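You operate a simulated robot arm through the tools that you are given. There is no shell and no other tool. Be economical: measure what you need, move in short steps, check, and stop when the job is done.

You run a simulated robot arm. Do the job below in one go: nothing can be reset, and whatever is moved stays where it is left.

Task
Fetch the pink fitting and stand it on top of the brown weight. Fetch the blue-band carton and set it on the top of the panel cart. Take the strap winder on the top of the teal bench and put it away on the top shelf of the grey shelving. Any order will do. Set down upright: pink fitting, strap winder.
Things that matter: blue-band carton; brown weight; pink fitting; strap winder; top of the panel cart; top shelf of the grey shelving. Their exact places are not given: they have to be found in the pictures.

It is judged by the outcome, as a careful person would: the job done as asked, and still so three seconds after it is handed in. It fails if anything else is knocked over, pushed out of place, dropped, spilled or broken.

Robot
A 7-joint arm with a two-finger parallel gripper on a trunk, on a base that drives. Base frame: it is fixed to the floor where the robot stands at the start and does not move with it; the origin is under the middle of the robot, x ahead of it, y to its left, z up; the surface under the hand at the start is at about z = 900. Readings come in mm, rad, newtons and seconds.
With the tool pointing down near the work surface it reaches from about 360 to 760 mm from the robot's upright axis, wherever it stands. Its first joint turns from -2.496 to 2.496 rad. Places, roughly: top of the panel cart [-200, 3000, 900]; top shelf of the grey shelving [2300, 5600, 1200]. Payload 3 kg.
The tool frame sits at the grasp point between the pads (the TCP): z along the fingers, y along the line on which they close. The tips reach 30 mm beyond it. Largest opening 94 mm; finger width 28, thickness 10; the body of the gripper, 50 by 96 mm, starts 55 mm behind the TCP.
Orientation is that of the tool frame in the base frame, as a unit quaternion [x, y, z, w]. With the fingers straight down and closing along the base's y, the tool's x points along the base's -x, its y along +y and its z along -z.

Tools
- The arm moves only by the tool drive_tool. Its argument "plan" is one flat list of numbers, 7 for each row, row after row: the gripper command, from -1 (shut) to 1 (fully open), values between in proportion, then the shift along the base's x, y, z in units of 200 mm (1.0 is 200 mm), then the turn, a rotation vector about the base's x, y, z in units of 90 degrees (1.0 is 90 degrees). In form: [hand, tx, ty, tz, rx, ry, rz, hand, tx, ty, tz, rx, ry, rz, ...]. A call has 1 to 20 rows; each row is the pose to reach, as a shift and turn from the pose commanded when the call began. A call with a number of a shift or a turn outside -1 to 1 is refused whole. Rows are played at 5 a second. More than 50 mm and 0.15 rad between two rows, or a gripper value outside its range, and nothing of the call is played. Where a pose cannot be reached the arm comes as near as it can. A force on the tool above 40 N (or 10 N above the force at the start of the call, whichever is more), or a blocked arm, ends the call early, and 0.2 s more pass. Each finger travels about 45 mm/s and halts on what it meets, pressing with about 41 N; the grip force reading is that of the motor and also rises with nothing between the fingers. The clock runs only during rows and for 0.2 s after the last one: add rows that repeat a pose to give the fingers time. It gives the time, the measured TCP pose, the force on the tool (base axes), the opening and the grip force at its end, in the units of the frame above (readings bear some noise), with the torque about the TCP (base axes, N m) and any sound that the robot's microphone picked up.
- Cameras (640 x 400 px; columns grow to the right, rows downward): "scene" is now at [45.2, 94.2, 1758.4]; the picture's right is [-0.52, -0.85, -0.00], its down [-0.60, 0.36, -0.72] and it looks along [0.61, -0.37, -0.70] (base axes); focal length 289 px, centre (320, 200). "wrist" rides on the gripper at [76, 14, -102] in the tool frame; the picture's right is [-0.18, 0.98, 0.00], its down [-0.75, -0.14, -0.64] and it looks along [-0.63, -0.12, 0.77] (tool axes); focal length 243 px, centre (320, 200).
- capture(camera): a new picture of that camera. No time passes.
- raise_lower(by): slides the trunk up (or, below 0, down) by that many mm; the arm and the scene camera ride with it, the base frame stays. It gives what a move gives, with no picture.
- drive_base(legs): drives the robot by 1 to 6 legs, each [ahead, left, turn to the left] in mm, mm and rad, along the robot's own axes; the way and the turn of a leg run together, so that a leg with both is an arc; at most 1500 mm and 3.142 rad a leg. The arm and the cameras ride along, it lands a little off, and it stops where it bumps. It gives what a move gives.
- turn_head(pan, tilt): turns the head with the scene camera to pan (to the left, within 2.496 rad either way) and tilt (down, from -0.506 to 1.204), counted from straight ahead of the robot. It gives what a move gives.
- locate(camera, pixels): for up to 12 pixels [column, row] of the newest picture of that camera ("zoom" is the newest enlarged one), the place [x, y, z] in the base frame of the surface seen there, good to about 3 mm. No time passes.
- zoom(camera, box): a new picture of the part [left, top, right, bottom] of that camera's present view, enlarged. No time passes.
- close_job(): hands the job in; it is judged then, once.

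Work in short steps. Measure before you move; look again where a grasp or a placing could have gone wrong, and mend it. You have 110 turns and 82 pictures in all, those below and enlarged ones among them. Open the gripper and draw the arm clear of the work before you hand the job in, unless the task says otherwise; then end with one line.

The tools are called after "Call:" by a JSON object that holds its "op" and its "data". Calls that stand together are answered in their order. drive_tool: Moves the arm, as the interface text tells. Its arguments: {"type":"object","properties":{"plan":{"type":"array","items":{"type":"number"}}},"required":["plan"]} The other tools are called the same way: raise_lower (by) slides the trunk up or down; drive_base (legs) drives the base; turn_head (pan, tilt) turns the head that bears the scene camera; capture (camera) takes a picture; locate (camera, pixels) gives the place of the surface under pixels of a picture; zoom (camera, box) takes an enlarged picture of a part of a camera's view; close_job () hands the job in.

At the start:

```text
time_s: 0.0
ee_pos: [522.5, -391.1, 1277.7]
tool_rot: [0.0, 1.0, 0.001, -0.001]
contact_force: [-0.1, 0.0, -0.2]
moment: [0.03, 0.03, -0.02]
gripper_width: 94.0
grasp_force: 0.0
trunk travel left (down, up): [-200.0, 190.0]
robot x, y, heading: [0.4, 3.1, -0.004]
head pan, tilt: [-0.548, 0.77]
```

scene: 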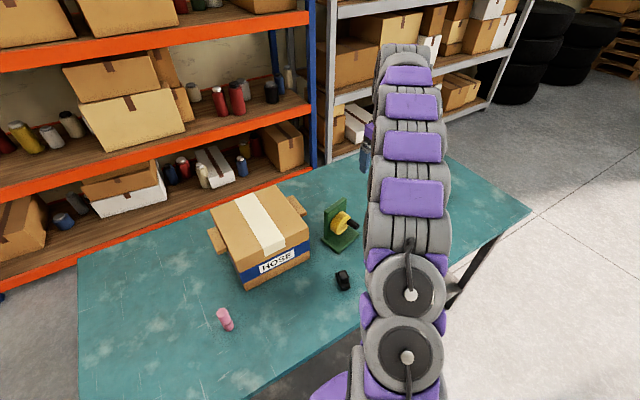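
wrist: 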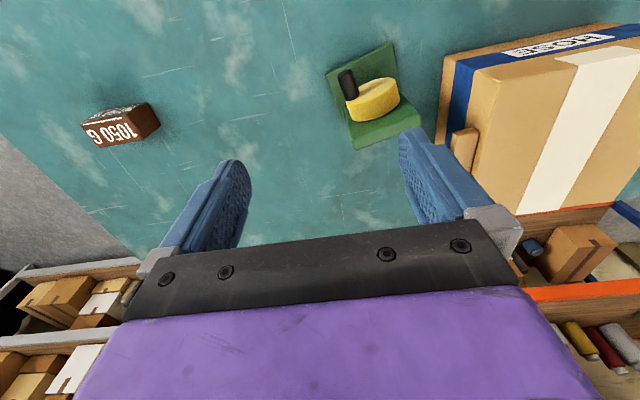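

The scene shows the pink fitting (225,319), the carton (262,235), and the winder (342,225). The wrist picture shows the brown weight (122,125). I'll measure them.

Call:
{"op": "locate", "data": {"camera": "scene", "pixels": [[219, 311], [228, 326], [225, 318], [210, 210], [285, 188], [308, 232], [240, 285], [218, 240], [302, 240], [342, 283], [338, 240], [345, 222]]}}

Call:
{"op": "locate", "data": {"camera": "wrist", "pixels": [[82, 122], [140, 102], [160, 125], [100, 146], [118, 112], [330, 75], [392, 42], [355, 145], [420, 120], [375, 95], [348, 85], [465, 145]]}}

Call:
{"op": "zoom", "data": {"camera": "scene", "box": [180, 170, 380, 350]}}

Call:
{"op": "zoom", "data": {"camera": "wrist", "box": [60, 20, 460, 270]}}

```text
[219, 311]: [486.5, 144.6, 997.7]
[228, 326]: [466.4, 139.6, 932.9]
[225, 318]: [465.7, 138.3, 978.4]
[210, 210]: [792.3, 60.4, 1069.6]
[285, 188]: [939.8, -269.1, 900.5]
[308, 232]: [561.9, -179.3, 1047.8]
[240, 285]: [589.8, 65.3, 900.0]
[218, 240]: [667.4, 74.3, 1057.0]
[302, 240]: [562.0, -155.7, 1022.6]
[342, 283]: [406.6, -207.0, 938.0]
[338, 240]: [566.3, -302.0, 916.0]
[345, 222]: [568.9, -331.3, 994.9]
```

```text
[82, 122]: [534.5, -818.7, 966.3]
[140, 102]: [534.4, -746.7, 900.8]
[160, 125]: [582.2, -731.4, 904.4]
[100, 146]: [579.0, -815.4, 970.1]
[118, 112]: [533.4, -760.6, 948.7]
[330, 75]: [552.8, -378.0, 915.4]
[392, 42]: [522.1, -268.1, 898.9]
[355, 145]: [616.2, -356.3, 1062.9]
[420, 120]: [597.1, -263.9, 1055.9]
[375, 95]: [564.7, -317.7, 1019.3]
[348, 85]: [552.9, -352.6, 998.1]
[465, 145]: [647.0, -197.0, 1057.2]
```

```text
2.22 times, centred on (280, 260) of scene
```

zoom: 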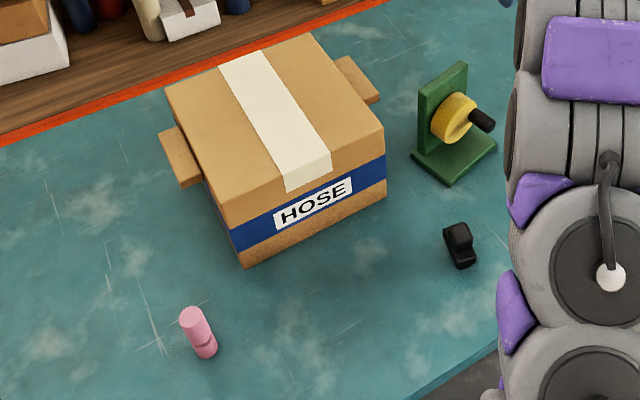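

```text
1.60 times, centred on (260, 145) of wrist
```

zoom: 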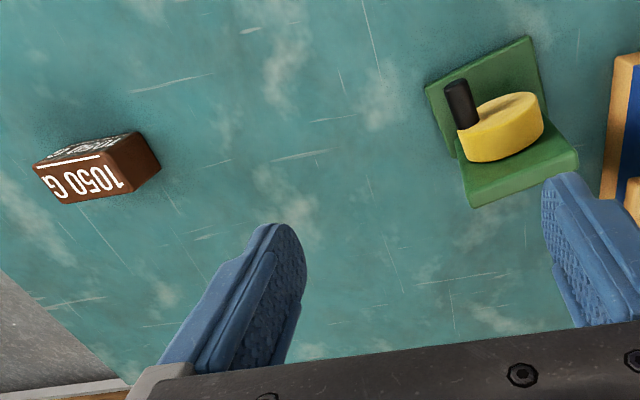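

Bench top is z≈900; the weight top is ≈970. Next I examine the carton's side tabs, the winder and the fitting more precisely.

Call:
{"op": "zoom", "data": {"camera": "scene", "box": [200, 180, 320, 255]}}

Call:
{"op": "locate", "data": {"camera": "scene", "pixels": [[216, 229], [221, 236], [219, 249], [223, 252], [230, 248], [290, 199], [298, 211], [296, 216], [277, 190], [300, 232], [235, 259], [262, 200]]}}

```text
5.33 times, centred on (260, 218) of scene
```

zoom: 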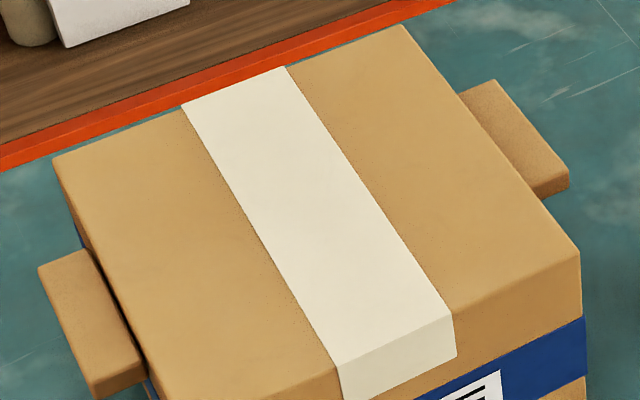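

```text
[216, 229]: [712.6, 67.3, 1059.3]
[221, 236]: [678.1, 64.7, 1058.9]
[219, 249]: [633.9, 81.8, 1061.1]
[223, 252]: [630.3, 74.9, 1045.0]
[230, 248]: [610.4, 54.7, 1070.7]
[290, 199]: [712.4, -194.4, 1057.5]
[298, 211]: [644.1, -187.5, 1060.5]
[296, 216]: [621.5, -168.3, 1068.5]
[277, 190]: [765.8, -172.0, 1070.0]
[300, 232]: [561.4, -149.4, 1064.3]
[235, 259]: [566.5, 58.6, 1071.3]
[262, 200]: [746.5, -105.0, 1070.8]
```

The carton is ≈215×230×170 mm with tabs (top z≈1060, ≈16 mm thick) at each side. Now I look around to the left for the cart and shelving.

Call:
{"op": "turn_head", "data": {"pan": 1.6, "tilt": 0.35}}

Call:
{"op": "capture", "data": {"camera": "scene"}}

Call:
{"op": "turn_head", "data": {"pan": 0.7, "tilt": 0.25}}

Call:
{"op": "capture", "data": {"camera": "scene"}}

Call:
{"op": "turn_head", "data": {"pan": 2.4, "tilt": 0.5}}

Call:
{"op": "capture", "data": {"camera": "scene"}}

```text
time_s: 2.0
ee_pos: [519.9, -390.4, 1280.2]
tool_rot: [0.0, 1.0, 0.001, 0.001]
contact_force: [-0.9, 0.1, 0.3]
moment: [-0.01, -0.02, -0.01]
gripper_width: 94.2
grasp_force: 0.0
trunk travel left (down, up): [-200.0, 190.0]
robot x, y, heading: [-4.4, 2.9, 0.001]
head pan, tilt: [1.6, 0.351]
```

```text
76 pictures are left
```

scene: 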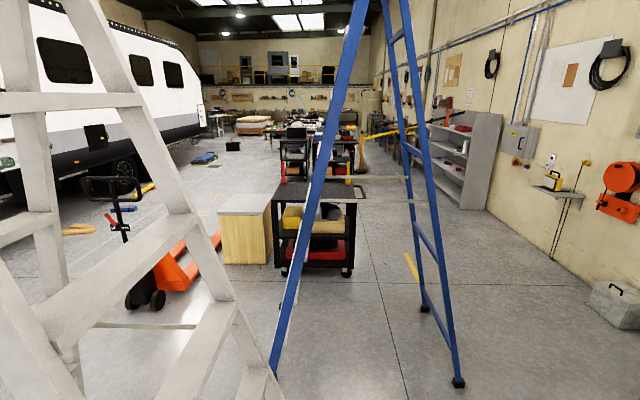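

```text
time_s: 3.2
ee_pos: [519.7, -388.7, 1281.8]
tool_rot: [0.0, 1.0, 0.0, 0.0]
contact_force: [0.4, 0.0, -0.6]
moment: [0.02, 0.02, 0.03]
gripper_width: 94.0
grasp_force: 0.0
trunk travel left (down, up): [-200.0, 190.0]
robot x, y, heading: [-0.3, -1.3, 0.001]
head pan, tilt: [0.7, 0.25]
```

```text
75 pictures are left
```

scene: 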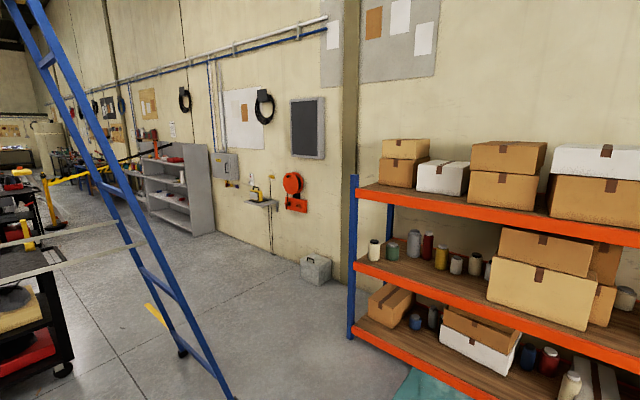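

```text
time_s: 5.0
ee_pos: [519.7, -389.8, 1281.9]
tool_rot: [0.0, 1.0, 0.0, 0.001]
contact_force: [1.0, -0.1, -0.6]
moment: [0.01, -0.02, 0.02]
gripper_width: 94.1
grasp_force: 0.0
trunk travel left (down, up): [-200.0, 190.0]
robot x, y, heading: [2.5, -1.3, -0.004]
head pan, tilt: [2.4, 0.499]
```

```text
74 pictures are left
```

scene: 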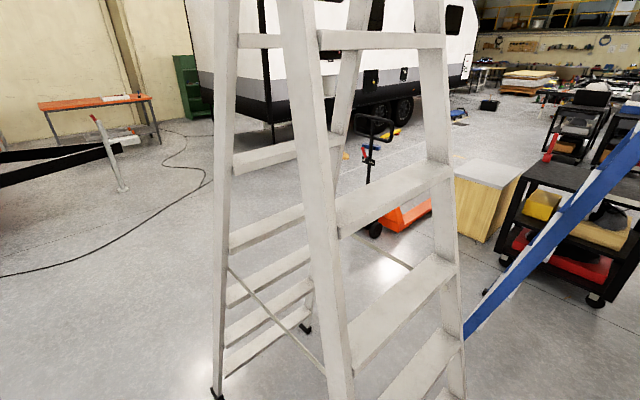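

There is a stepladder close on the left (aluminium steps, blue rear legs). I re-aim at the left to measure the ladder's feet, the carts and the shelving.

Call:
{"op": "turn_head", "data": {"pan": 1.6, "tilt": 0.55}}

Call:
{"op": "capture", "data": {"camera": "scene"}}

```text
time_s: 6.1
ee_pos: [520.3, -391.1, 1280.7]
tool_rot: [-0.001, 1.0, 0.001, -0.001]
contact_force: [-0.2, -0.2, -1.1]
moment: [0.01, -0.01, 0.0]
gripper_width: 93.8
grasp_force: 0.0
trunk travel left (down, up): [-200.0, 190.0]
robot x, y, heading: [3.1, 0.9, -0.004]
head pan, tilt: [1.6, 0.55]
```

```text
73 pictures are left
```

scene: 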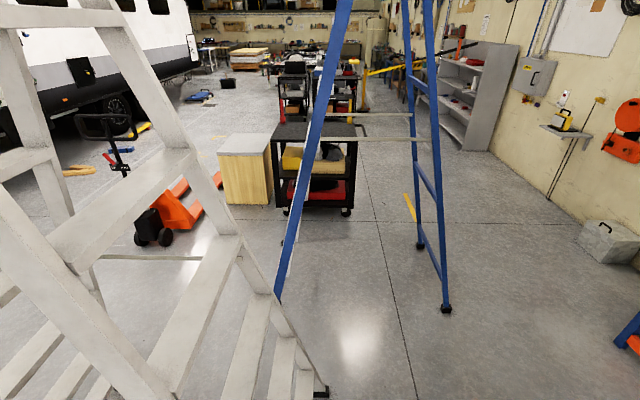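

Call:
{"op": "locate", "data": {"camera": "scene", "pixels": [[446, 308], [420, 246], [320, 393], [283, 245], [290, 132], [345, 130], [250, 145], [345, 212], [280, 210], [470, 145], [490, 45], [622, 340]]}}

Call:
{"op": "zoom", "data": {"camera": "scene", "box": [200, 30, 520, 230]}}

```text
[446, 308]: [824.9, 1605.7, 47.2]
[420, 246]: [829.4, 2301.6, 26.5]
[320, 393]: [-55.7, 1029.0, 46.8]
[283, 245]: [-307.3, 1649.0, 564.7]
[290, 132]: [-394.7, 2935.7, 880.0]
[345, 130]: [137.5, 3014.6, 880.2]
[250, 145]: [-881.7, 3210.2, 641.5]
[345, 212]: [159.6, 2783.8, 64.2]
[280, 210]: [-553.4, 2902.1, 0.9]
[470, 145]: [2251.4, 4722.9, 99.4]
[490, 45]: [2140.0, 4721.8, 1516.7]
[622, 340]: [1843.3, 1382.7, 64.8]
```

```text
2.00 times, centred on (360, 130) of scene
```

zoom: 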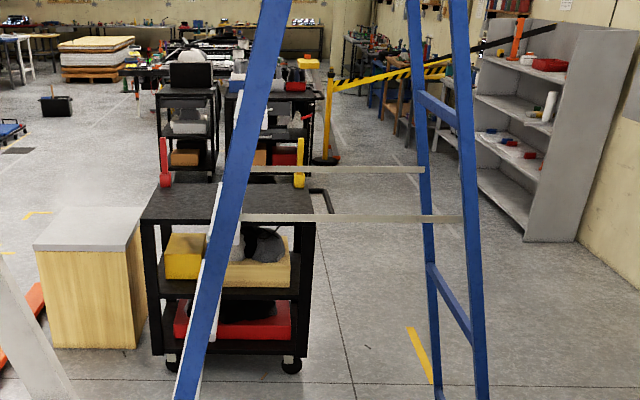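

The cart top is z≈880, x≈-430..150, y≈2700..3150. I need the ladder footprints; I look lower and farther to the left-rear.

Call:
{"op": "locate", "data": {"camera": "scene", "pixels": [[345, 20], [310, 150], [287, 230], [277, 290], [415, 30], [430, 30], [380, 115], [380, 139], [120, 60], [240, 250], [150, 150], [60, 150]]}}

Call:
{"op": "turn_head", "data": {"pan": 2.2, "tilt": 0.8}}

Call:
{"op": "capture", "data": {"camera": "scene"}}

```text
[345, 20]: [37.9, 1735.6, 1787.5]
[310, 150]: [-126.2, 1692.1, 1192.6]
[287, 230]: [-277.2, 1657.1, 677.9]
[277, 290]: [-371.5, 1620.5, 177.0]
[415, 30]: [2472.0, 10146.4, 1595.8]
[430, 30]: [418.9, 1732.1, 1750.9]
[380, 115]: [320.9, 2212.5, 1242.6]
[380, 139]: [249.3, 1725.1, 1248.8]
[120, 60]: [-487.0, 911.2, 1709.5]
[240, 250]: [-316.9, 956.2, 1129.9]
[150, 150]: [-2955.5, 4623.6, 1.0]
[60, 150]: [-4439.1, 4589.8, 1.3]
```

```text
time_s: 7.1
ee_pos: [519.8, -390.3, 1279.8]
tool_rot: [0.0, 1.0, 0.0, 0.0]
contact_force: [-0.5, -0.1, -0.9]
moment: [-0.02, -0.02, -0.01]
gripper_width: 94.3
grasp_force: 0.0
trunk travel left (down, up): [-200.0, 190.0]
robot x, y, heading: [-0.1, 3.1, 0.003]
head pan, tilt: [2.201, 0.799]
```

```text
71 pictures are left
```

scene: 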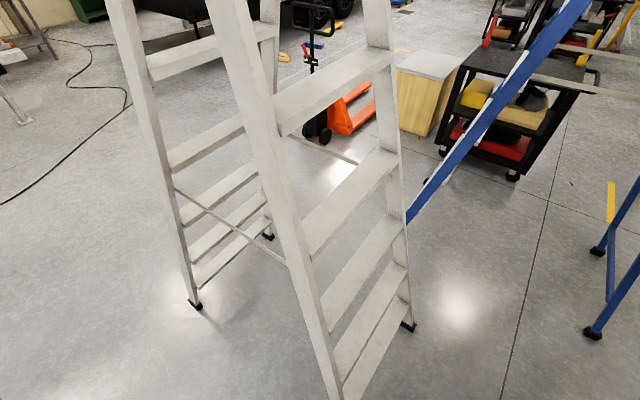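

Call:
{"op": "locate", "data": {"camera": "scene", "pixels": [[195, 305], [268, 236], [408, 327], [345, 385], [300, 270], [594, 333], [596, 251], [513, 176], [445, 155], [420, 135], [325, 135], [405, 225]]}}

Call:
{"op": "turn_head", "data": {"pan": 1.0, "tilt": 0.75}}

Call:
{"op": "capture", "data": {"camera": "scene"}}

```text
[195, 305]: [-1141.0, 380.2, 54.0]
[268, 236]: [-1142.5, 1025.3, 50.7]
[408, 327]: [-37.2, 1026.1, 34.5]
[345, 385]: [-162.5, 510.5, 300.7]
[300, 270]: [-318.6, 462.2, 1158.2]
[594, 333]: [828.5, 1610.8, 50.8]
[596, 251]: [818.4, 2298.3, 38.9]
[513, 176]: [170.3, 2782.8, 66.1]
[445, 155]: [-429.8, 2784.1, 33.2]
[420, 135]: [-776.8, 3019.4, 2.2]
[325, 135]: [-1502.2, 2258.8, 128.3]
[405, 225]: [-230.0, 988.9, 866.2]
```

```text
time_s: 8.5
ee_pos: [520.0, -390.9, 1279.8]
tool_rot: [-0.001, 1.0, 0.0, 0.0]
contact_force: [-0.2, 0.1, 0.8]
moment: [-0.02, -0.02, -0.02]
gripper_width: 93.8
grasp_force: 0.2
trunk travel left (down, up): [-200.0, 190.0]
robot x, y, heading: [-3.4, 1.5, 0.001]
head pan, tilt: [1.0, 0.75]
```

```text
70 pictures are left
```

scene: 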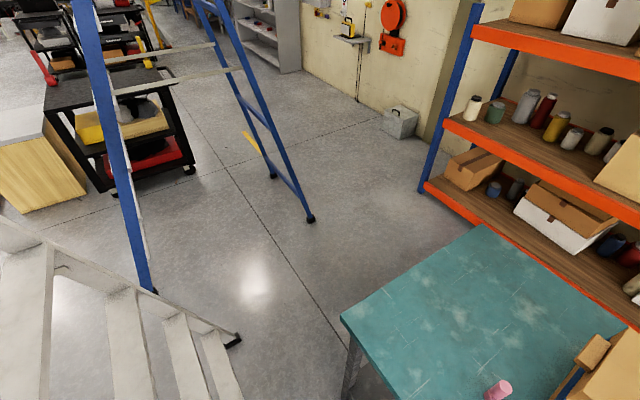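

Call:
{"op": "locate", "data": {"camera": "scene", "pixels": [[342, 318], [481, 224], [155, 290], [402, 135], [422, 190], [192, 170], [270, 175], [310, 218], [345, 395], [60, 90], [150, 90], [290, 72]]}}

Call:
{"op": "zoom", "data": {"camera": "scene", "box": [0, 0, 320, 200]}}

```text
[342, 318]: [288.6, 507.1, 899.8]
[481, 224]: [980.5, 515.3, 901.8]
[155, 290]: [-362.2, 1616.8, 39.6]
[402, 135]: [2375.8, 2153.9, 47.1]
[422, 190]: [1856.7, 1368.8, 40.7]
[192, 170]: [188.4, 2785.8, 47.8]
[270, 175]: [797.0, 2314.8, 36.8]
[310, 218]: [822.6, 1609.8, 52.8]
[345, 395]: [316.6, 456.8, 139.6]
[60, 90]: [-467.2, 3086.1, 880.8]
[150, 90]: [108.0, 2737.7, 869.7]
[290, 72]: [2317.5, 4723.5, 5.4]
```

```text
2.00 times, centred on (160, 100) of scene
```

zoom: 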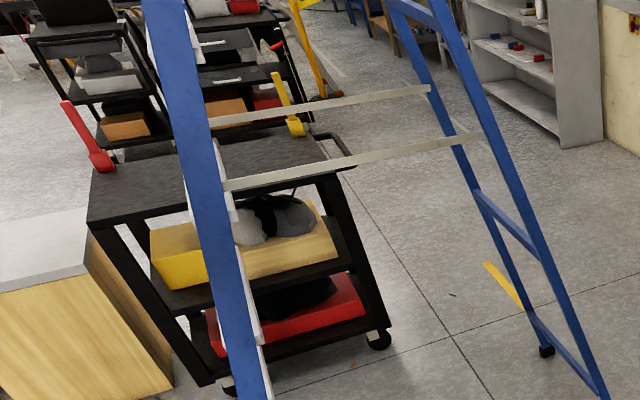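

Space analysis: the bench spans x 288..980, y up to 515. An aluminium ladder has feet at about (-40,385), (-40,1026), (-1141,380), (-1141,1025), and a blue ladder stands at x -380..830, y 1600..2300. First the local job: the pink fitting, so I look at it up close.

Call:
{"op": "turn_head", "data": {"pan": 0.15, "tilt": 0.95}}

Call:
{"op": "capture", "data": {"camera": "scene"}}

```text
time_s: 9.7
ee_pos: [520.2, -390.2, 1280.1]
tool_rot: [0.0, 1.0, 0.0, -0.001]
contact_force: [1.0, -0.4, 0.1]
moment: [-0.01, 0.04, -0.04]
gripper_width: 94.1
grasp_force: 0.0
trunk travel left (down, up): [-200.0, 190.0]
robot x, y, heading: [-1.4, 2.4, -0.001]
head pan, tilt: [0.15, 0.949]
```

```text
68 pictures are left
```

scene: 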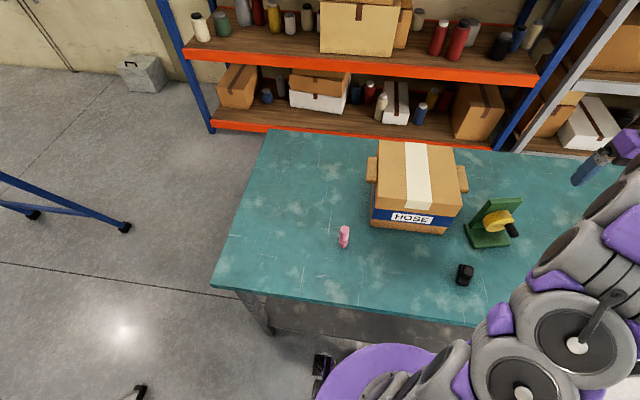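

Call:
{"op": "zoom", "data": {"camera": "scene", "box": [324, 215, 364, 255]}}

Call:
{"op": "locate", "data": {"camera": "scene", "pixels": [[346, 229], [345, 233], [344, 243], [380, 348], [330, 375], [320, 365], [340, 395], [430, 352], [214, 287], [405, 180], [465, 270], [140, 390]]}}

```text
10.00 times, centred on (344, 235) of scene
```

zoom: 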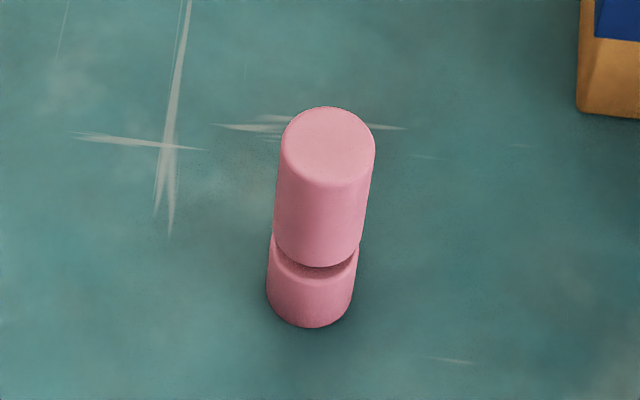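

```text
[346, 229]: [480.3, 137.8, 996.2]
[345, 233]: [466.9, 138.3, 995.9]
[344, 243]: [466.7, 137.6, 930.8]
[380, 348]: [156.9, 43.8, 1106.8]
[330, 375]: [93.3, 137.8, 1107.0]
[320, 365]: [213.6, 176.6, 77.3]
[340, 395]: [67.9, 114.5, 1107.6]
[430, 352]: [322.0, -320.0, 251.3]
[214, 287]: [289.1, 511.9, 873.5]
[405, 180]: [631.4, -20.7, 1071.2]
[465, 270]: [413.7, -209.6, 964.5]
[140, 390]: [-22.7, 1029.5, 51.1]
```

The fitting stands upright at ≈(481,138), Ø≈32, z 900–997. I move the arm there high, then lower to above it.

Call:
{"op": "drive_tool", "data": {"plan": [1, -0.05, 0.2, 0, 0, 0, 0, 1, -0.1, 0.4, 0, 0, 0, 0, 1, -0.15, 0.6, 0, 0, 0, 0, 1, -0.2, 0.8, 0, 0, 0, 0, 1, -0.2, 1, 0, 0, 0, 0]}}

Call:
{"op": "drive_tool", "data": {"plan": [1, 0, 0.2, -0.1, 0, 0, 0, 1, 0, 0.4, -0.2, 0, 0, 0, 1, 0, 0.6, -0.3, 0, 0, 0, 1, 0, 0.8, -0.4, 0, 0, 0, 1, 0, 1, -0.5, 0, 0, 0]}}

Call:
{"op": "drive_tool", "data": {"plan": [1, 0, 0.2, 0, 0, 0, 0, 1, 0, 0.4, 0, 0, 0, 0, 1, 0, 0.645, 0, 0, 0, 0, 1, 0, 0.645, -0.2, 0, 0, 0, 1, 0, 0.645, -0.35, 0, 0, 0, 1, 0, 0.645, -0.35, 0, 0, 0]}}

Call:
{"op": "capture", "data": {"camera": "wrist"}}

```text
time_s: 10.9
ee_pos: [479.9, -188.4, 1280.7]
tool_rot: [0.0, 1.0, 0.001, 0.0]
contact_force: [0.6, -0.6, 0.7]
moment: [0.02, 0.01, -0.02]
gripper_width: 94.0
grasp_force: 0.0
trunk travel left (down, up): [-200.0, 190.0]
robot x, y, heading: [-1.1, -0.2, 0.002]
head pan, tilt: [0.15, 0.949]
```

```text
time_s: 12.1
ee_pos: [480.2, 15.6, 1180.6]
tool_rot: [0.001, 1.0, -0.002, -0.001]
contact_force: [-0.2, 0.1, -0.2]
moment: [-0.03, 0.02, 0.01]
gripper_width: 94.2
grasp_force: 0.0
trunk travel left (down, up): [-200.0, 190.0]
robot x, y, heading: [0.5, 2.1, -0.0]
head pan, tilt: [0.15, 0.949]
```

```text
time_s: 13.5
ee_pos: [478.8, 141.1, 1110.6]
tool_rot: [0.0, 1.0, -0.001, -0.001]
contact_force: [-0.1, -0.4, -0.1]
moment: [-0.01, 0.02, 0.02]
gripper_width: 94.0
grasp_force: 0.1
trunk travel left (down, up): [-200.0, 190.0]
robot x, y, heading: [2.7, 0.4, -0.0]
head pan, tilt: [0.15, 0.949]
```

```text
66 pictures are left
```

wrist: 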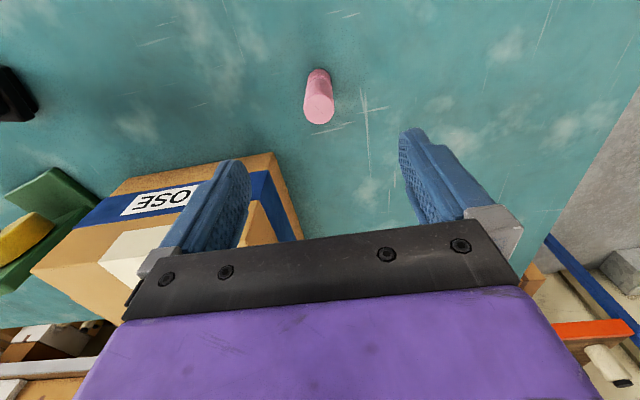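

Fingers straddle the fitting, with its top at (319,108). I check its centre from the wrist, then descend 145 mm and close.

Call:
{"op": "locate", "data": {"camera": "wrist", "pixels": [[319, 107], [307, 105], [332, 103], [320, 120], [318, 95]]}}

Call:
{"op": "drive_tool", "data": {"plan": [1, 0, 0, -0.2, 0, 0, 0, 1, 0, -0.01, -0.4, 0, 0, 0, 1, 0.01, -0.015, -0.6, 0, 0, 0, 1, 0.01, -0.015, -0.725, 0, 0, 0, 1, 0.01, -0.015, -0.725, 0, 0, 0]}}

```text
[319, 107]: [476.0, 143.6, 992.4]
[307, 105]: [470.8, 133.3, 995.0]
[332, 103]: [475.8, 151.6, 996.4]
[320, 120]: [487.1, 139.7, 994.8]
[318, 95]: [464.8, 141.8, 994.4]
```

```text
time_s: 14.7
ee_pos: [481.9, 140.6, 964.9]
tool_rot: [0.0, 1.0, -0.001, 0.0]
contact_force: [-0.1, -0.3, -1.1]
moment: [0.0, -0.02, 0.0]
gripper_width: 94.0
grasp_force: 0.1
trunk travel left (down, up): [-200.0, 190.0]
robot x, y, heading: [3.2, -0.1, -0.002]
head pan, tilt: [0.15, 0.949]
```

Aligned with the fitting (centre ≈(478,141)); I close the fingers.

Call:
{"op": "drive_tool", "data": {"plan": [-1, 0, 0, 0, 0, 0, 0, -1, 0, 0, 0, 0, 0, 0, -1, 0, 0, 0, 0, 0, 0, -1, 0, 0, 0, 0, 0, 0, -1, 0, 0, 0, 0, 0, 0, -1, 0, 0, 0, 0, 0, 0, -1, 0, 0, 0, 0, 0, 0]}}

Call:
{"op": "drive_tool", "data": {"plan": [-1, 0, 0, 0.15, 0, 0, 0, -1, 0, 0, 0.35, 0, 0, 0, -1, 0, 0, 0.55, 0, 0, 0, -1, 0, 0, 0.75, 0, 0, 0, -1, 0, 0, 0.95, 0, 0, 0]}}

```text
time_s: 16.3
ee_pos: [482.2, 139.7, 966.1]
tool_rot: [0.0, 1.0, 0.0, 0.0]
contact_force: [0.3, 0.5, -0.7]
moment: [0.02, 0.01, 0.01]
gripper_width: 27.0
grasp_force: 41.5
trunk travel left (down, up): [-200.0, 190.0]
robot x, y, heading: [1.6, -3.9, -0.001]
head pan, tilt: [0.15, 0.949]
```

```text
time_s: 17.5
ee_pos: [481.0, 137.4, 1155.7]
tool_rot: [-0.001, 1.0, -0.001, 0.0]
contact_force: [-0.7, -0.3, -0.3]
moment: [0.0, 0.01, -0.03]
gripper_width: 26.7
grasp_force: 40.9
trunk travel left (down, up): [-200.0, 190.0]
robot x, y, heading: [-1.8, 0.2, 0.003]
head pan, tilt: [0.15, 0.949]
```

Held (27 mm). I raise it higher, then drive back 50 and right 500 to reach the brown weight.

Call:
{"op": "drive_tool", "data": {"plan": [-1, 0, -0.2, 0.15, 0, 0, 0, -1, 0, -0.4, 0.3, 0, 0, 0, -1, 0, -0.6, 0.3, 0, 0, 0, -1, 0, -0.8, 0.3, 0, 0, 0, -1, 0, -1, 0.3, 0, 0, 0]}}

Call:
{"op": "drive_base", "data": {"legs": [[-50, 0, 0], [0, -500, 0]]}}

Call:
{"op": "turn_head", "data": {"pan": -0.35, "tilt": 0.85}}

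Call:
{"op": "capture", "data": {"camera": "scene"}}

```text
time_s: 18.7
ee_pos: [483.6, -65.8, 1214.2]
tool_rot: [-0.001, 1.0, -0.001, 0.0]
contact_force: [0.3, -0.6, -1.7]
moment: [-0.01, -0.01, -0.02]
gripper_width: 27.0
grasp_force: 41.1
trunk travel left (down, up): [-200.0, 190.0]
robot x, y, heading: [-2.8, 0.2, 0.001]
head pan, tilt: [0.15, 0.949]
```

```text
time_s: 22.1
ee_pos: [436.5, -533.8, 1214.7]
tool_rot: [-0.003, 1.0, -0.006, 0.0]
contact_force: [0.8, 0.5, -1.0]
moment: [-0.08, 0.01, 0.01]
gripper_width: 27.1
grasp_force: 40.8
trunk travel left (down, up): [-200.0, 190.0]
robot x, y, heading: [-48.3, -488.6, 0.006]
head pan, tilt: [0.15, 0.949]
```

```text
time_s: 23.0
ee_pos: [433.5, -542.7, 1214.8]
tool_rot: [-0.005, 1.0, -0.001, 0.001]
contact_force: [0.2, -0.9, -0.9]
moment: [-0.01, 0.04, -0.01]
gripper_width: 27.2
grasp_force: 41.2
trunk travel left (down, up): [-200.0, 190.0]
robot x, y, heading: [-45.8, -484.9, 0.003]
head pan, tilt: [-0.351, 0.85]
```

```text
65 pictures are left
```

scene: 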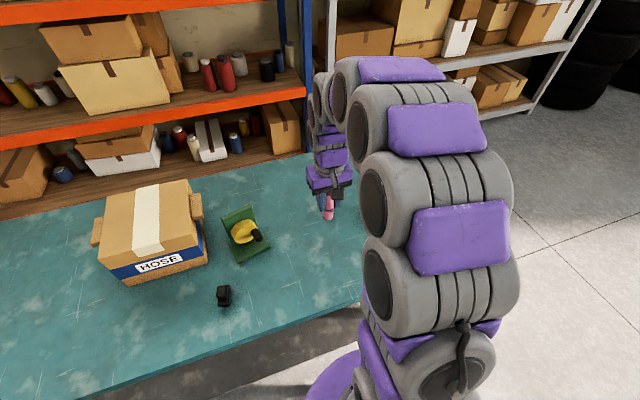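

The weight is hidden behind the arm; I look with the wrist camera.

Call:
{"op": "capture", "data": {"camera": "wrist"}}

```text
64 pictures are left
```

wrist: 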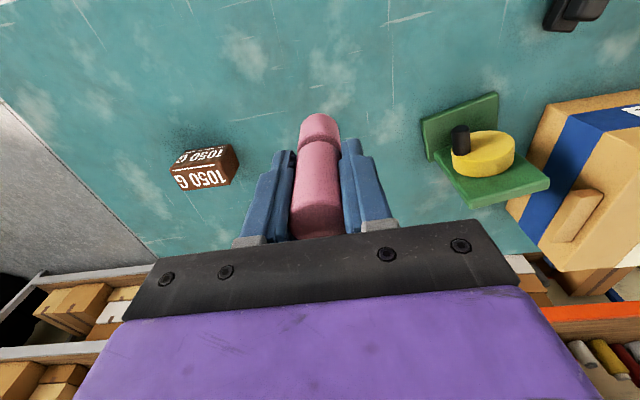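

Call:
{"op": "zoom", "data": {"camera": "wrist", "box": [160, 130, 250, 205]}}

Call:
{"op": "locate", "data": {"camera": "wrist", "pixels": [[173, 174], [179, 190], [228, 165], [237, 157], [229, 185], [238, 172], [205, 178], [200, 156], [176, 157], [230, 145]]}}

```text
5.33 times, centred on (205, 168) of wrist
```

zoom: 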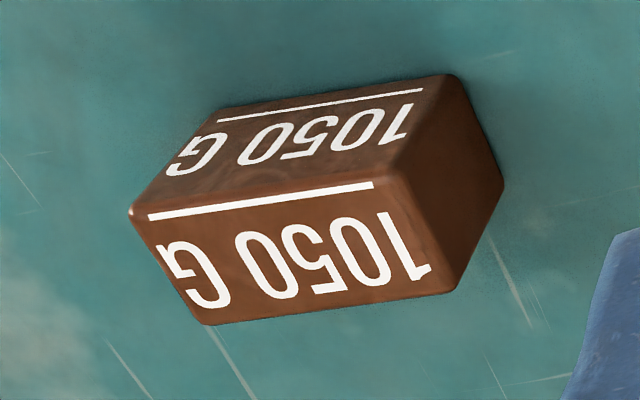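

```text
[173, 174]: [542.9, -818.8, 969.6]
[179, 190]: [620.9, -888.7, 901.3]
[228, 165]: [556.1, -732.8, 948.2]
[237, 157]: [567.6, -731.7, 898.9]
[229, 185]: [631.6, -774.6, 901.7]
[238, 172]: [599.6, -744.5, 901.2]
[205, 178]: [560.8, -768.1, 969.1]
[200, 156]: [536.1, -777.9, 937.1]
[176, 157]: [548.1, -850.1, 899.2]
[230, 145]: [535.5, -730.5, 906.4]
```

Call:
{"op": "locate", "data": {"camera": "zoom", "pixels": [[140, 220], [392, 185], [440, 285], [210, 315], [290, 250], [160, 215], [380, 220], [300, 300], [260, 205]]}}

```text
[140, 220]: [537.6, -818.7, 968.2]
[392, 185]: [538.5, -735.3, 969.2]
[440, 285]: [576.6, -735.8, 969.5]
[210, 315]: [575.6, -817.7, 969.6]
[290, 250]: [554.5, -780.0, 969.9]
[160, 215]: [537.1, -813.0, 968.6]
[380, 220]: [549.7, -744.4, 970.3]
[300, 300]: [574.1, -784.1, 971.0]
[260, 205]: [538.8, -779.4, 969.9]
```

Weight top: x 535–580, y −822..−732, z 970; centre (557,−777). I move over it.

Call:
{"op": "drive_tool", "data": {"plan": [-1, 0.12, -0.19, 0, 0, 0, 0, -1, 0.24, -0.38, 0, 0, 0, 0, -1, 0.36, -0.57, 0, 0, 0, 0, -1, 0.48, -0.76, 0, 0, 0, 0, -1, 0.6, -0.95, 0, 0, 0, 0, -1, 0.625, -1, 0, 0, 0, 0]}}

Call:
{"op": "drive_tool", "data": {"plan": [-1, 0, -0.185, 0, 0, 0, 0, -1, 0, -0.185, -0.2, 0, 0, 0, -1, 0, -0.185, -0.4, 0, 0, 0, -1, 0, -0.185, -0.6, 0, 0, 0, -1, 0, -0.185, -0.7, 0, 0, 0, -1, 0, -0.185, -0.7, 0, 0, 0]}}

Call:
{"op": "capture", "data": {"camera": "wrist"}}

Call:
{"op": "capture", "data": {"camera": "scene"}}

```text
time_s: 24.4
ee_pos: [558.8, -750.4, 1214.3]
tool_rot: [-0.004, 1.0, 0.0, 0.002]
contact_force: [0.0, -0.8, -0.9]
moment: [0.03, -0.02, 0.02]
gripper_width: 27.0
grasp_force: 40.9
trunk travel left (down, up): [-200.0, 190.0]
robot x, y, heading: [-48.7, -482.7, 0.006]
head pan, tilt: [-0.351, 0.85]
```

```text
time_s: 25.8
ee_pos: [561.0, -786.8, 1073.8]
tool_rot: [-0.004, 1.0, 0.001, 0.0]
contact_force: [-1.2, -0.2, -1.3]
moment: [-0.02, 0.0, 0.01]
gripper_width: 27.0
grasp_force: 41.2
trunk travel left (down, up): [-200.0, 190.0]
robot x, y, heading: [-48.0, -486.0, 0.007]
head pan, tilt: [-0.351, 0.85]
```

```text
62 pictures are left
```

wrist: 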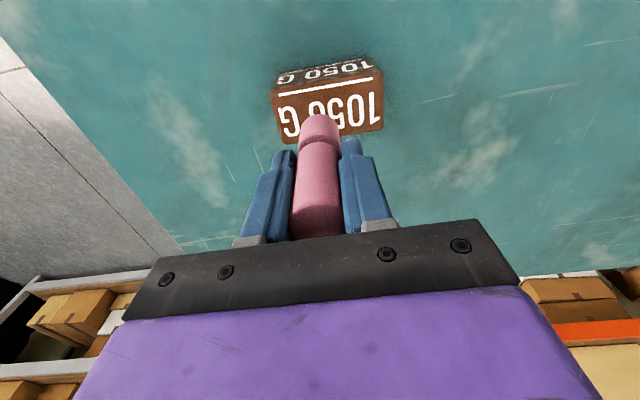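

```text
61 pictures are left
```

scene: 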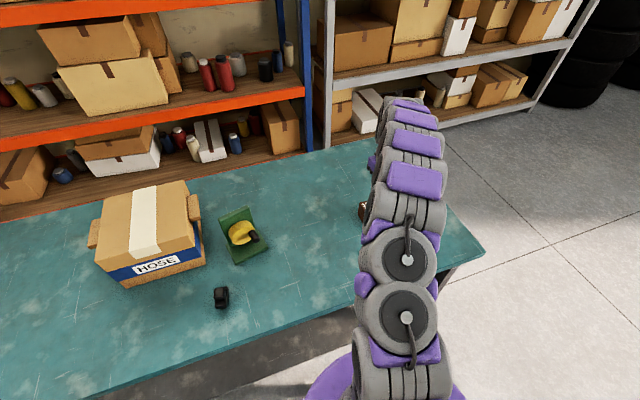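

Call:
{"op": "locate", "data": {"camera": "wrist", "pixels": [[302, 128], [337, 125], [320, 116], [320, 140], [272, 96], [382, 80], [286, 143], [383, 128]]}}

```text
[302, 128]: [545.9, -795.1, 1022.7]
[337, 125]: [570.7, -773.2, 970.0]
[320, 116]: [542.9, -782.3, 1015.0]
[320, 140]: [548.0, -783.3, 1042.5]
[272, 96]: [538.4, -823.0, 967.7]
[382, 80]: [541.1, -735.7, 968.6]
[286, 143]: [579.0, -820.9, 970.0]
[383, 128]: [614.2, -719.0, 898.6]
```

Fitting is at (558,−783) versus weight centre (557,−778). I shift +6 mm in y and lower about 36 mm, ending slightly above contact.

Call:
{"op": "drive_tool", "data": {"plan": [-1, 0, 0.03, -0.08, 0, 0, 0, -1, 0, 0.03, -0.14, 0, 0, 0, -1, 0, 0.03, -0.17, 0, 0, 0, -1, 0, 0.03, -0.18, 0, 0, 0, -1, 0, 0.03, -0.18, 0, 0, 0]}}

```text
time_s: 27.0
ee_pos: [558.5, -778.4, 1038.2]
tool_rot: [-0.003, 1.0, 0.0, 0.002]
contact_force: [0.4, 0.9, 0.4]
moment: [0.01, 0.01, -0.01]
gripper_width: 27.2
grasp_force: 41.0
trunk travel left (down, up): [-200.0, 190.0]
robot x, y, heading: [-44.6, -483.0, 0.003]
head pan, tilt: [-0.351, 0.85]
```

No contact yet; I lower in 1 mm steps, watching the force.

Call:
{"op": "drive_tool", "data": {"plan": [-1, 0, 0, -0.005, 0, 0, 0, -1, 0, 0, -0.01, 0, 0, 0, -1, 0, 0, -0.012, 0, 0, 0, -1, 0, 0, -0.012, 0, 0, 0]}}

```text
time_s: 28.0
ee_pos: [560.7, -778.7, 1034.8]
tool_rot: [-0.003, 1.0, 0.0, 0.001]
contact_force: [-0.9, -0.3, -1.4]
moment: [0.02, -0.01, 0.01]
gripper_width: 27.1
grasp_force: 41.3
trunk travel left (down, up): [-200.0, 190.0]
robot x, y, heading: [-46.3, -485.3, 0.007]
head pan, tilt: [-0.351, 0.85]
```

Call:
{"op": "drive_tool", "data": {"plan": [-1, 0, 0, -0.005, 0, 0, 0, -1, 0, 0, -0.01, 0, 0, 0, -1, 0, 0, -0.01, 0, 0, 0]}}

Call:
{"op": "zoom", "data": {"camera": "wrist", "box": [260, 50, 400, 180]}}

```text
time_s: 28.8
ee_pos: [559.5, -779.1, 1035.7]
tool_rot: [-0.003, 1.0, 0.0, 0.001]
contact_force: [0.1, -0.7, 1.2]
moment: [-0.01, 0.0, 0.01]
gripper_width: 27.0
grasp_force: 41.0
trunk travel left (down, up): [-200.0, 190.0]
robot x, y, heading: [-44.3, -487.4, 0.011]
head pan, tilt: [-0.351, 0.85]
```

```text
3.08 times, centred on (330, 115) of wrist
```

zoom: 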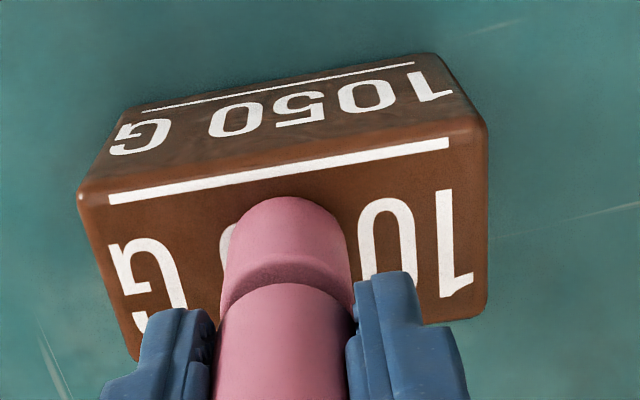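

Contact seems imminent; two more mm with a watch on force.

Call:
{"op": "drive_tool", "data": {"plan": [-1, 0, 0, -0.005, 0, 0, 0, -1, 0, 0, -0.01, 0, 0, 0, -1, 0, 0, -0.01, 0, 0, 0]}}

```text
time_s: 29.6
ee_pos: [559.2, -779.1, 1034.5]
tool_rot: [-0.003, 1.0, 0.0, 0.003]
contact_force: [2.7, -2.9, 20.9]
moment: [-0.19, -0.11, -0.01]
gripper_width: 27.2
grasp_force: 41.1
trunk travel left (down, up): [-200.0, 190.0]
robot x, y, heading: [-47.7, -482.8, 0.007]
head pan, tilt: [-0.351, 0.85]
```

Firm contact (21 N). I ease 0.6 mm, open slowly, then rise.

Call:
{"op": "drive_tool", "data": {"plan": [-1, 0, 0, 0.004, 0, 0, 0, -0.4, 0, 0, 0.004, 0, 0, 0, -0.25, 0, 0, 0.004, 0, 0, 0, 0, 0, 0, 0.004, 0, 0, 0, 0.4, 0, 0, 0.004, 0, 0, 0, 0.8, 0, 0, 0.004, 0, 0, 0, 0.8, 0, 0, 0.004, 0, 0, 0, 0.8, 0, 0, 0.1, 0, 0, 0, 0.8, 0, 0, 0.3, 0, 0, 0, 0.8, 0, 0, 0.5, 0, 0, 0, 0.8, 0, 0, 0.7, 0, 0, 0, 0.8, 0, 0, 0.9, 0, 0, 0]}}

Call:
{"op": "capture", "data": {"camera": "wrist"}}

```text
time_s: 32.2
ee_pos: [561.3, -776.7, 1212.7]
tool_rot: [-0.004, 1.0, -0.001, 0.0]
contact_force: [0.5, 1.5, 0.0]
moment: [0.02, 0.0, 0.03]
gripper_width: 84.6
grasp_force: 0.0
trunk travel left (down, up): [-200.0, 190.0]
robot x, y, heading: [-51.3, -483.7, 0.012]
head pan, tilt: [-0.351, 0.85]
```

```text
59 pictures are left
```

wrist: 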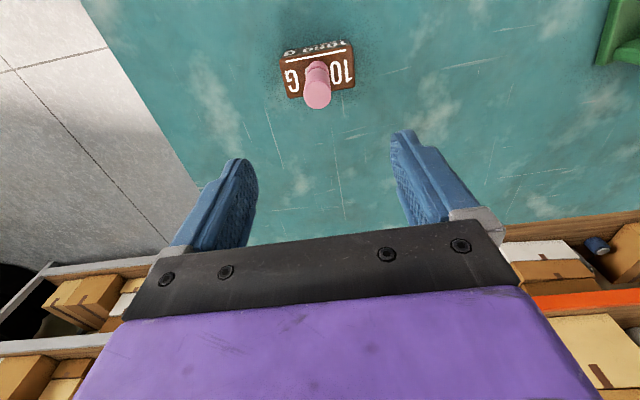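

The fitting stands on the weight. Now I examine the strap winder closely.

Call:
{"op": "zoom", "data": {"camera": "scene", "box": [205, 195, 285, 270]}}

```text
5.33 times, centred on (245, 232) of scene
```

zoom: 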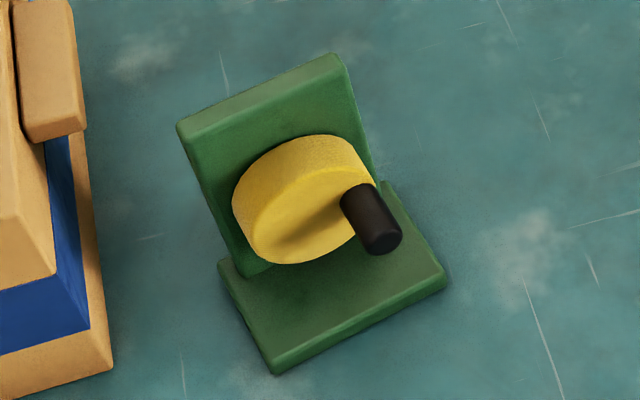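

Call:
{"op": "locate", "data": {"camera": "zoom", "pixels": [[182, 122], [335, 58], [352, 80], [190, 145], [260, 100], [310, 138], [260, 190], [375, 185], [380, 245], [275, 370], [440, 280], [222, 265]]}}

```text
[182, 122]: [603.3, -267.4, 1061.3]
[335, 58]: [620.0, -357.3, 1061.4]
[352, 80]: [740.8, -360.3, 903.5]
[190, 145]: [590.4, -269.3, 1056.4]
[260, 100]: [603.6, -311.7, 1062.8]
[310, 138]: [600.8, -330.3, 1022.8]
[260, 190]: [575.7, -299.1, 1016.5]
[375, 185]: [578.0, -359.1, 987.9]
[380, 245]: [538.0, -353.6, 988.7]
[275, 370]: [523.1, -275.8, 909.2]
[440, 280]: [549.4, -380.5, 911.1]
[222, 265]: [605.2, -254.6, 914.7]
```

Winder: plate top z≈1061, plate centre ≈(604,−313), yawed ≈10.7°, spool top ≈1023. I'll grip the plate's upper edge across its thickness. Moving over with a −79° turn.

Call:
{"op": "drive_tool", "data": {"plan": [0.2, 0.04, 0.2, 0, 0, 0, -0.088, 0.2, 0.08, 0.4, 0, 0, 0, -0.176, 0.2, 0.12, 0.6, 0, 0, 0, -0.264, 0.2, 0.16, 0.8, 0, 0, 0, -0.352, 0.2, 0.2, 1, 0, 0, 0, -0.44, 0.2, 0.2, 1, 0, 0, 0, -0.44]}}

Call:
{"op": "drive_tool", "data": {"plan": [0.2, 0, 0.2, 0, 0, 0, -0.088, 0.2, 0, 0.4, 0, 0, 0, -0.176, 0.2, 0, 0.6, 0, 0, 0, -0.264, 0.2, 0, 0.8, 0, 0, 0, -0.352, 0.2, 0, 1, 0, 0, 0, -0.44, 0.2, 0, 1, 0, 0, 0, -0.44]}}

```text
time_s: 33.6
ee_pos: [599.2, -577.5, 1213.0]
tool_rot: [0.335, 0.942, -0.001, 0.001]
contact_force: [-0.1, -0.4, 0.1]
moment: [0.03, 0.0, -0.03]
gripper_width: 56.3
grasp_force: 0.0
trunk travel left (down, up): [-200.0, 190.0]
robot x, y, heading: [-52.0, -482.8, 0.01]
head pan, tilt: [-0.351, 0.85]
```

```text
time_s: 35.0
ee_pos: [599.5, -377.6, 1212.2]
tool_rot: [0.635, 0.773, -0.002, 0.001]
contact_force: [0.9, 0.1, 0.3]
moment: [0.01, -0.05, -0.02]
gripper_width: 56.6
grasp_force: 0.0
trunk travel left (down, up): [-200.0, 190.0]
robot x, y, heading: [-50.1, -487.9, 0.009]
head pan, tilt: [-0.351, 0.85]
```

Call:
{"op": "drive_tool", "data": {"plan": [0.2, 0.02, 0.16, 0, 0, 0, 0, 0.2, 0.02, 0.325, 0, 0, 0, 0, 0.2, 0.02, 0.325, -0.2, 0, 0, 0, 0.2, 0.02, 0.325, -0.35, 0, 0, 0, 0.2, 0.02, 0.325, -0.35, 0, 0, 0]}}

Call:
{"op": "capture", "data": {"camera": "wrist"}}

Call:
{"op": "zoom", "data": {"camera": "scene", "box": [185, 130, 345, 270]}}

```text
time_s: 36.2
ee_pos: [602.4, -314.0, 1141.8]
tool_rot: [0.634, 0.773, -0.001, 0.0]
contact_force: [-0.4, -0.2, 0.1]
moment: [-0.01, 0.0, -0.02]
gripper_width: 56.2
grasp_force: 0.1
trunk travel left (down, up): [-200.0, 190.0]
robot x, y, heading: [-50.7, -486.4, 0.009]
head pan, tilt: [-0.351, 0.85]
```

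```text
57 pictures are left
```

wrist: 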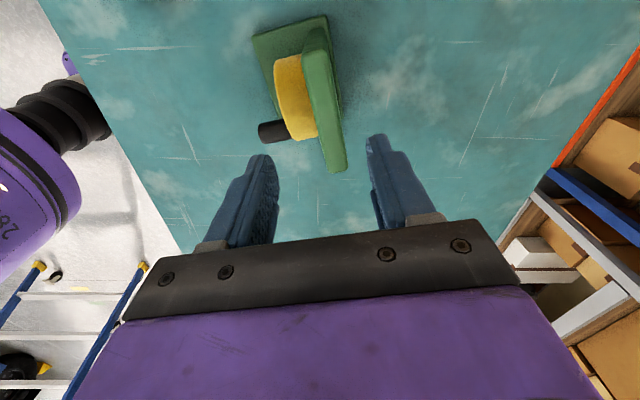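

```text
2.86 times, centred on (265, 200) of scene
```

zoom: 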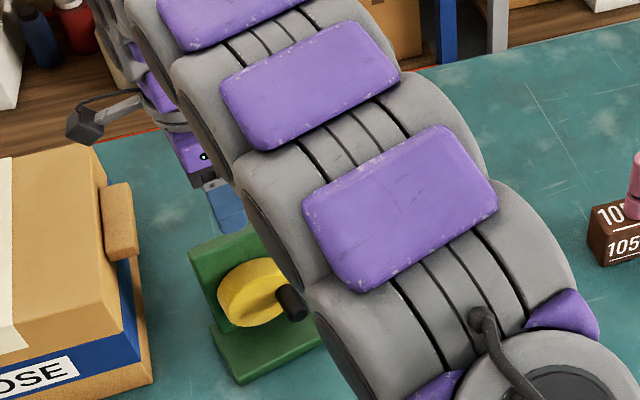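

Call:
{"op": "locate", "data": {"camera": "wrist", "pixels": [[330, 150], [337, 168], [345, 165], [330, 172], [320, 60], [310, 110], [325, 130], [335, 130], [290, 60], [295, 130], [315, 50], [328, 45]]}}

```text
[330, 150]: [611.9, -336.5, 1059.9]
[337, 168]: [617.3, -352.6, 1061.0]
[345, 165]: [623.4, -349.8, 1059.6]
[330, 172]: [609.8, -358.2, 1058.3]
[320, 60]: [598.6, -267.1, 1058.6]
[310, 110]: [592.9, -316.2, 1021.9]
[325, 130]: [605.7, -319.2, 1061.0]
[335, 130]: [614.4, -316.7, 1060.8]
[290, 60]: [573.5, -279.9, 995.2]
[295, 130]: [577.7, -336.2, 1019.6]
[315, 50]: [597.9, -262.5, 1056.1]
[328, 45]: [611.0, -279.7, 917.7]
```

Plate centreline at y≈−313 is x≈608, so I shift +5 mm, descend 83 mm and close.

Call:
{"op": "drive_tool", "data": {"plan": [0.2, 0.025, 0.005, -0.15, 0, 0, 0, 0.2, 0.025, 0.005, -0.3, 0, 0, 0, 0.2, 0.025, 0.005, -0.413, 0, 0, 0, 0.2, 0.025, 0.005, -0.413, 0, 0, 0]}}

Call:
{"op": "drive_tool", "data": {"plan": [-1, 0, 0, 0, 0, 0, 0, -1, 0, 0, 0, 0, 0, 0, -1, 0, 0, 0, 0, 0, 0, -1, 0, 0, 0, 0, 0, 0, -1, 0, 0, 0, 0, 0, 0]}}

Call:
{"op": "capture", "data": {"camera": "wrist"}}

```text
time_s: 37.2
ee_pos: [608.2, -313.2, 1060.0]
tool_rot: [0.634, 0.773, -0.001, 0.001]
contact_force: [0.7, 0.2, 1.0]
moment: [0.0, -0.02, 0.0]
gripper_width: 56.5
grasp_force: 0.1
trunk travel left (down, up): [-200.0, 190.0]
robot x, y, heading: [-45.3, -487.1, 0.008]
head pan, tilt: [-0.351, 0.85]
```

```text
time_s: 38.4
ee_pos: [607.1, -312.4, 1060.2]
tool_rot: [0.635, 0.773, -0.002, 0.001]
contact_force: [-0.3, -0.5, 2.3]
moment: [0.08, 0.01, 0.19]
gripper_width: 24.4
grasp_force: 41.2
trunk travel left (down, up): [-200.0, 190.0]
robot x, y, heading: [-48.5, -485.2, 0.014]
head pan, tilt: [-0.351, 0.85]
```

```text
55 pictures are left
```

wrist: 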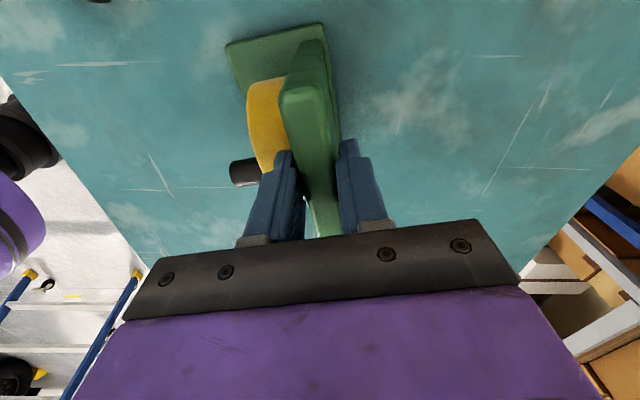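

Gripped (24 mm). Lift gently and check for tilt.

Call:
{"op": "drive_tool", "data": {"plan": [-1, 0, 0, 0.03, 0, 0, 0, -1, 0, 0, 0.1, 0, 0, 0, -1, 0, 0, 0.25, 0, 0, 0, -1, 0, 0, 0.45, 0, 0, 0, -1, 0, 0, 0.65, 0, 0, 0, -1, 0, 0, 0.85, 0, 0, 0, -1, 0, 0, 0.98, 0, 0, 0]}}

Call:
{"op": "capture", "data": {"camera": "wrist"}}

Call:
{"op": "zoom", "data": {"camera": "scene", "box": [185, 70, 345, 210]}}

```text
time_s: 40.0
ee_pos: [610.7, -311.2, 1255.8]
tool_rot: [0.635, 0.773, -0.001, 0.002]
contact_force: [0.1, -0.4, -0.1]
moment: [-0.02, -0.05, 0.0]
gripper_width: 0.0
grasp_force: 32.6
trunk travel left (down, up): [-200.0, 190.0]
robot x, y, heading: [-49.5, -485.0, 0.008]
head pan, tilt: [-0.351, 0.85]
```

```text
54 pictures are left
```

wrist: 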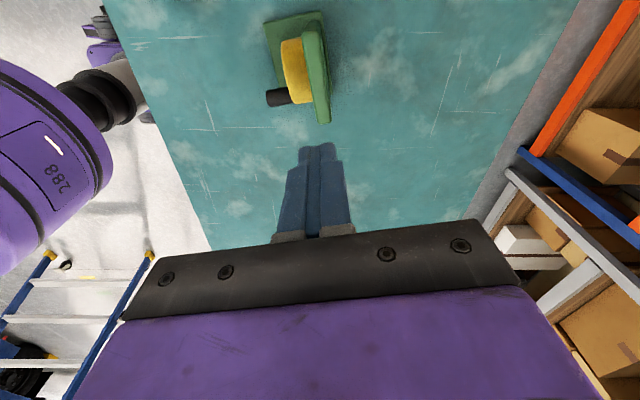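

```text
2.86 times, centred on (265, 140) of scene
```

zoom: 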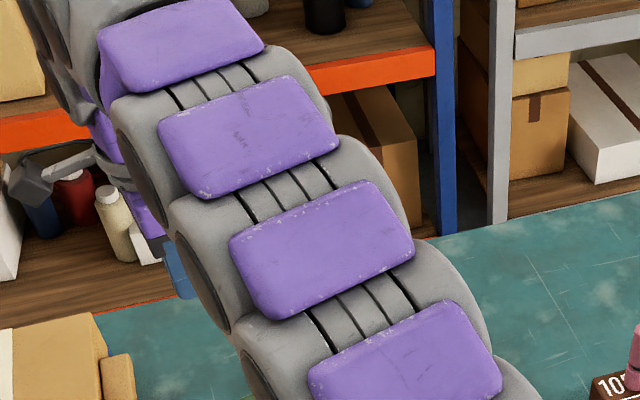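

The plate slipped out of the grip; the winder is still standing at about the same spot. A better grip: across plate + spool together (≈55 mm), lower and nearer the centre of mass. I re-measure it.

Call:
{"op": "zoom", "data": {"camera": "wrist", "box": [240, 0, 360, 140]}}

```text
2.86 times, centred on (300, 70) of wrist
```

zoom: 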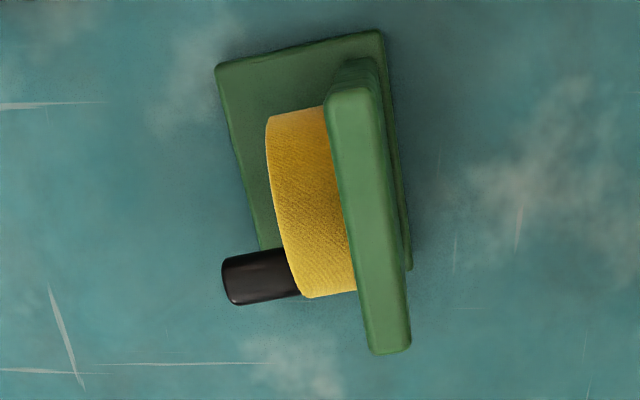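

Call:
{"op": "locate", "data": {"camera": "zoom", "pixels": [[330, 100], [365, 95], [368, 345], [408, 340], [345, 180], [378, 175], [275, 150], [300, 285], [270, 270], [310, 200], [290, 220], [355, 230]]}}

```text
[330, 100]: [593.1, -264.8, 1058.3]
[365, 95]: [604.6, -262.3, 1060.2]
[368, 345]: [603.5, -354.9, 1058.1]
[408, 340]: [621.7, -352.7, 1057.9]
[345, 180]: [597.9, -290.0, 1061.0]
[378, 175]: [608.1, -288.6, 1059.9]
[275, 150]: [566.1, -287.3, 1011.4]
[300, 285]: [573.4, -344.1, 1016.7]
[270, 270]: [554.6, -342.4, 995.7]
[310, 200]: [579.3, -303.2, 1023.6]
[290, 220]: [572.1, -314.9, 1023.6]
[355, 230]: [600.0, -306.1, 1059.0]
```

Plate ≈x 598–614, spool front ≈568 (top 1023) at y≈−303; handle is at y≤−336. Grip centre (591,−300), TCP z 1014. I open and descend in two stages.

Call:
{"op": "drive_tool", "data": {"plan": [1, -0.045, 0.03, 0, 0, 0, -0.015, 1, -0.095, 0.055, 0, 0, 0, -0.028, 1, -0.095, 0.055, -0.2, 0, 0, -0.028, 1, -0.095, 0.055, -0.4, 0, 0, -0.028, 1, -0.095, 0.055, -0.6, 0, 0, -0.028, 1, -0.095, 0.055, -0.75, 0, 0, -0.028, 1, -0.095, 0.055, -0.75, 0, 0, -0.028]}}

Call:
{"op": "capture", "data": {"camera": "wrist"}}

```text
time_s: 41.6
ee_pos: [590.0, -298.8, 1106.1]
tool_rot: [0.651, 0.759, -0.002, 0.0]
contact_force: [0.1, 0.4, -0.4]
moment: [0.01, 0.0, -0.01]
gripper_width: 93.9
grasp_force: 0.0
trunk travel left (down, up): [-200.0, 190.0]
robot x, y, heading: [-46.1, -486.8, 0.012]
head pan, tilt: [-0.351, 0.85]
```

```text
51 pictures are left
```

wrist: 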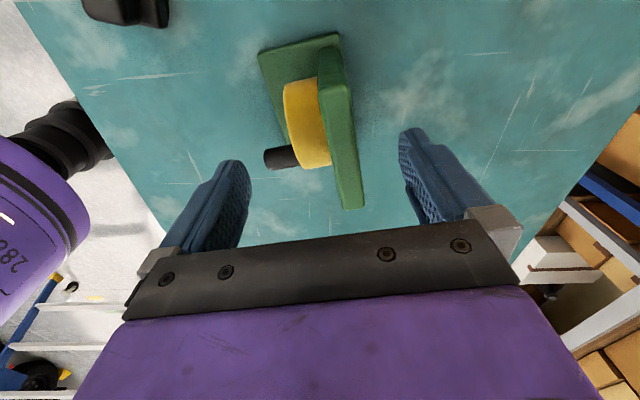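

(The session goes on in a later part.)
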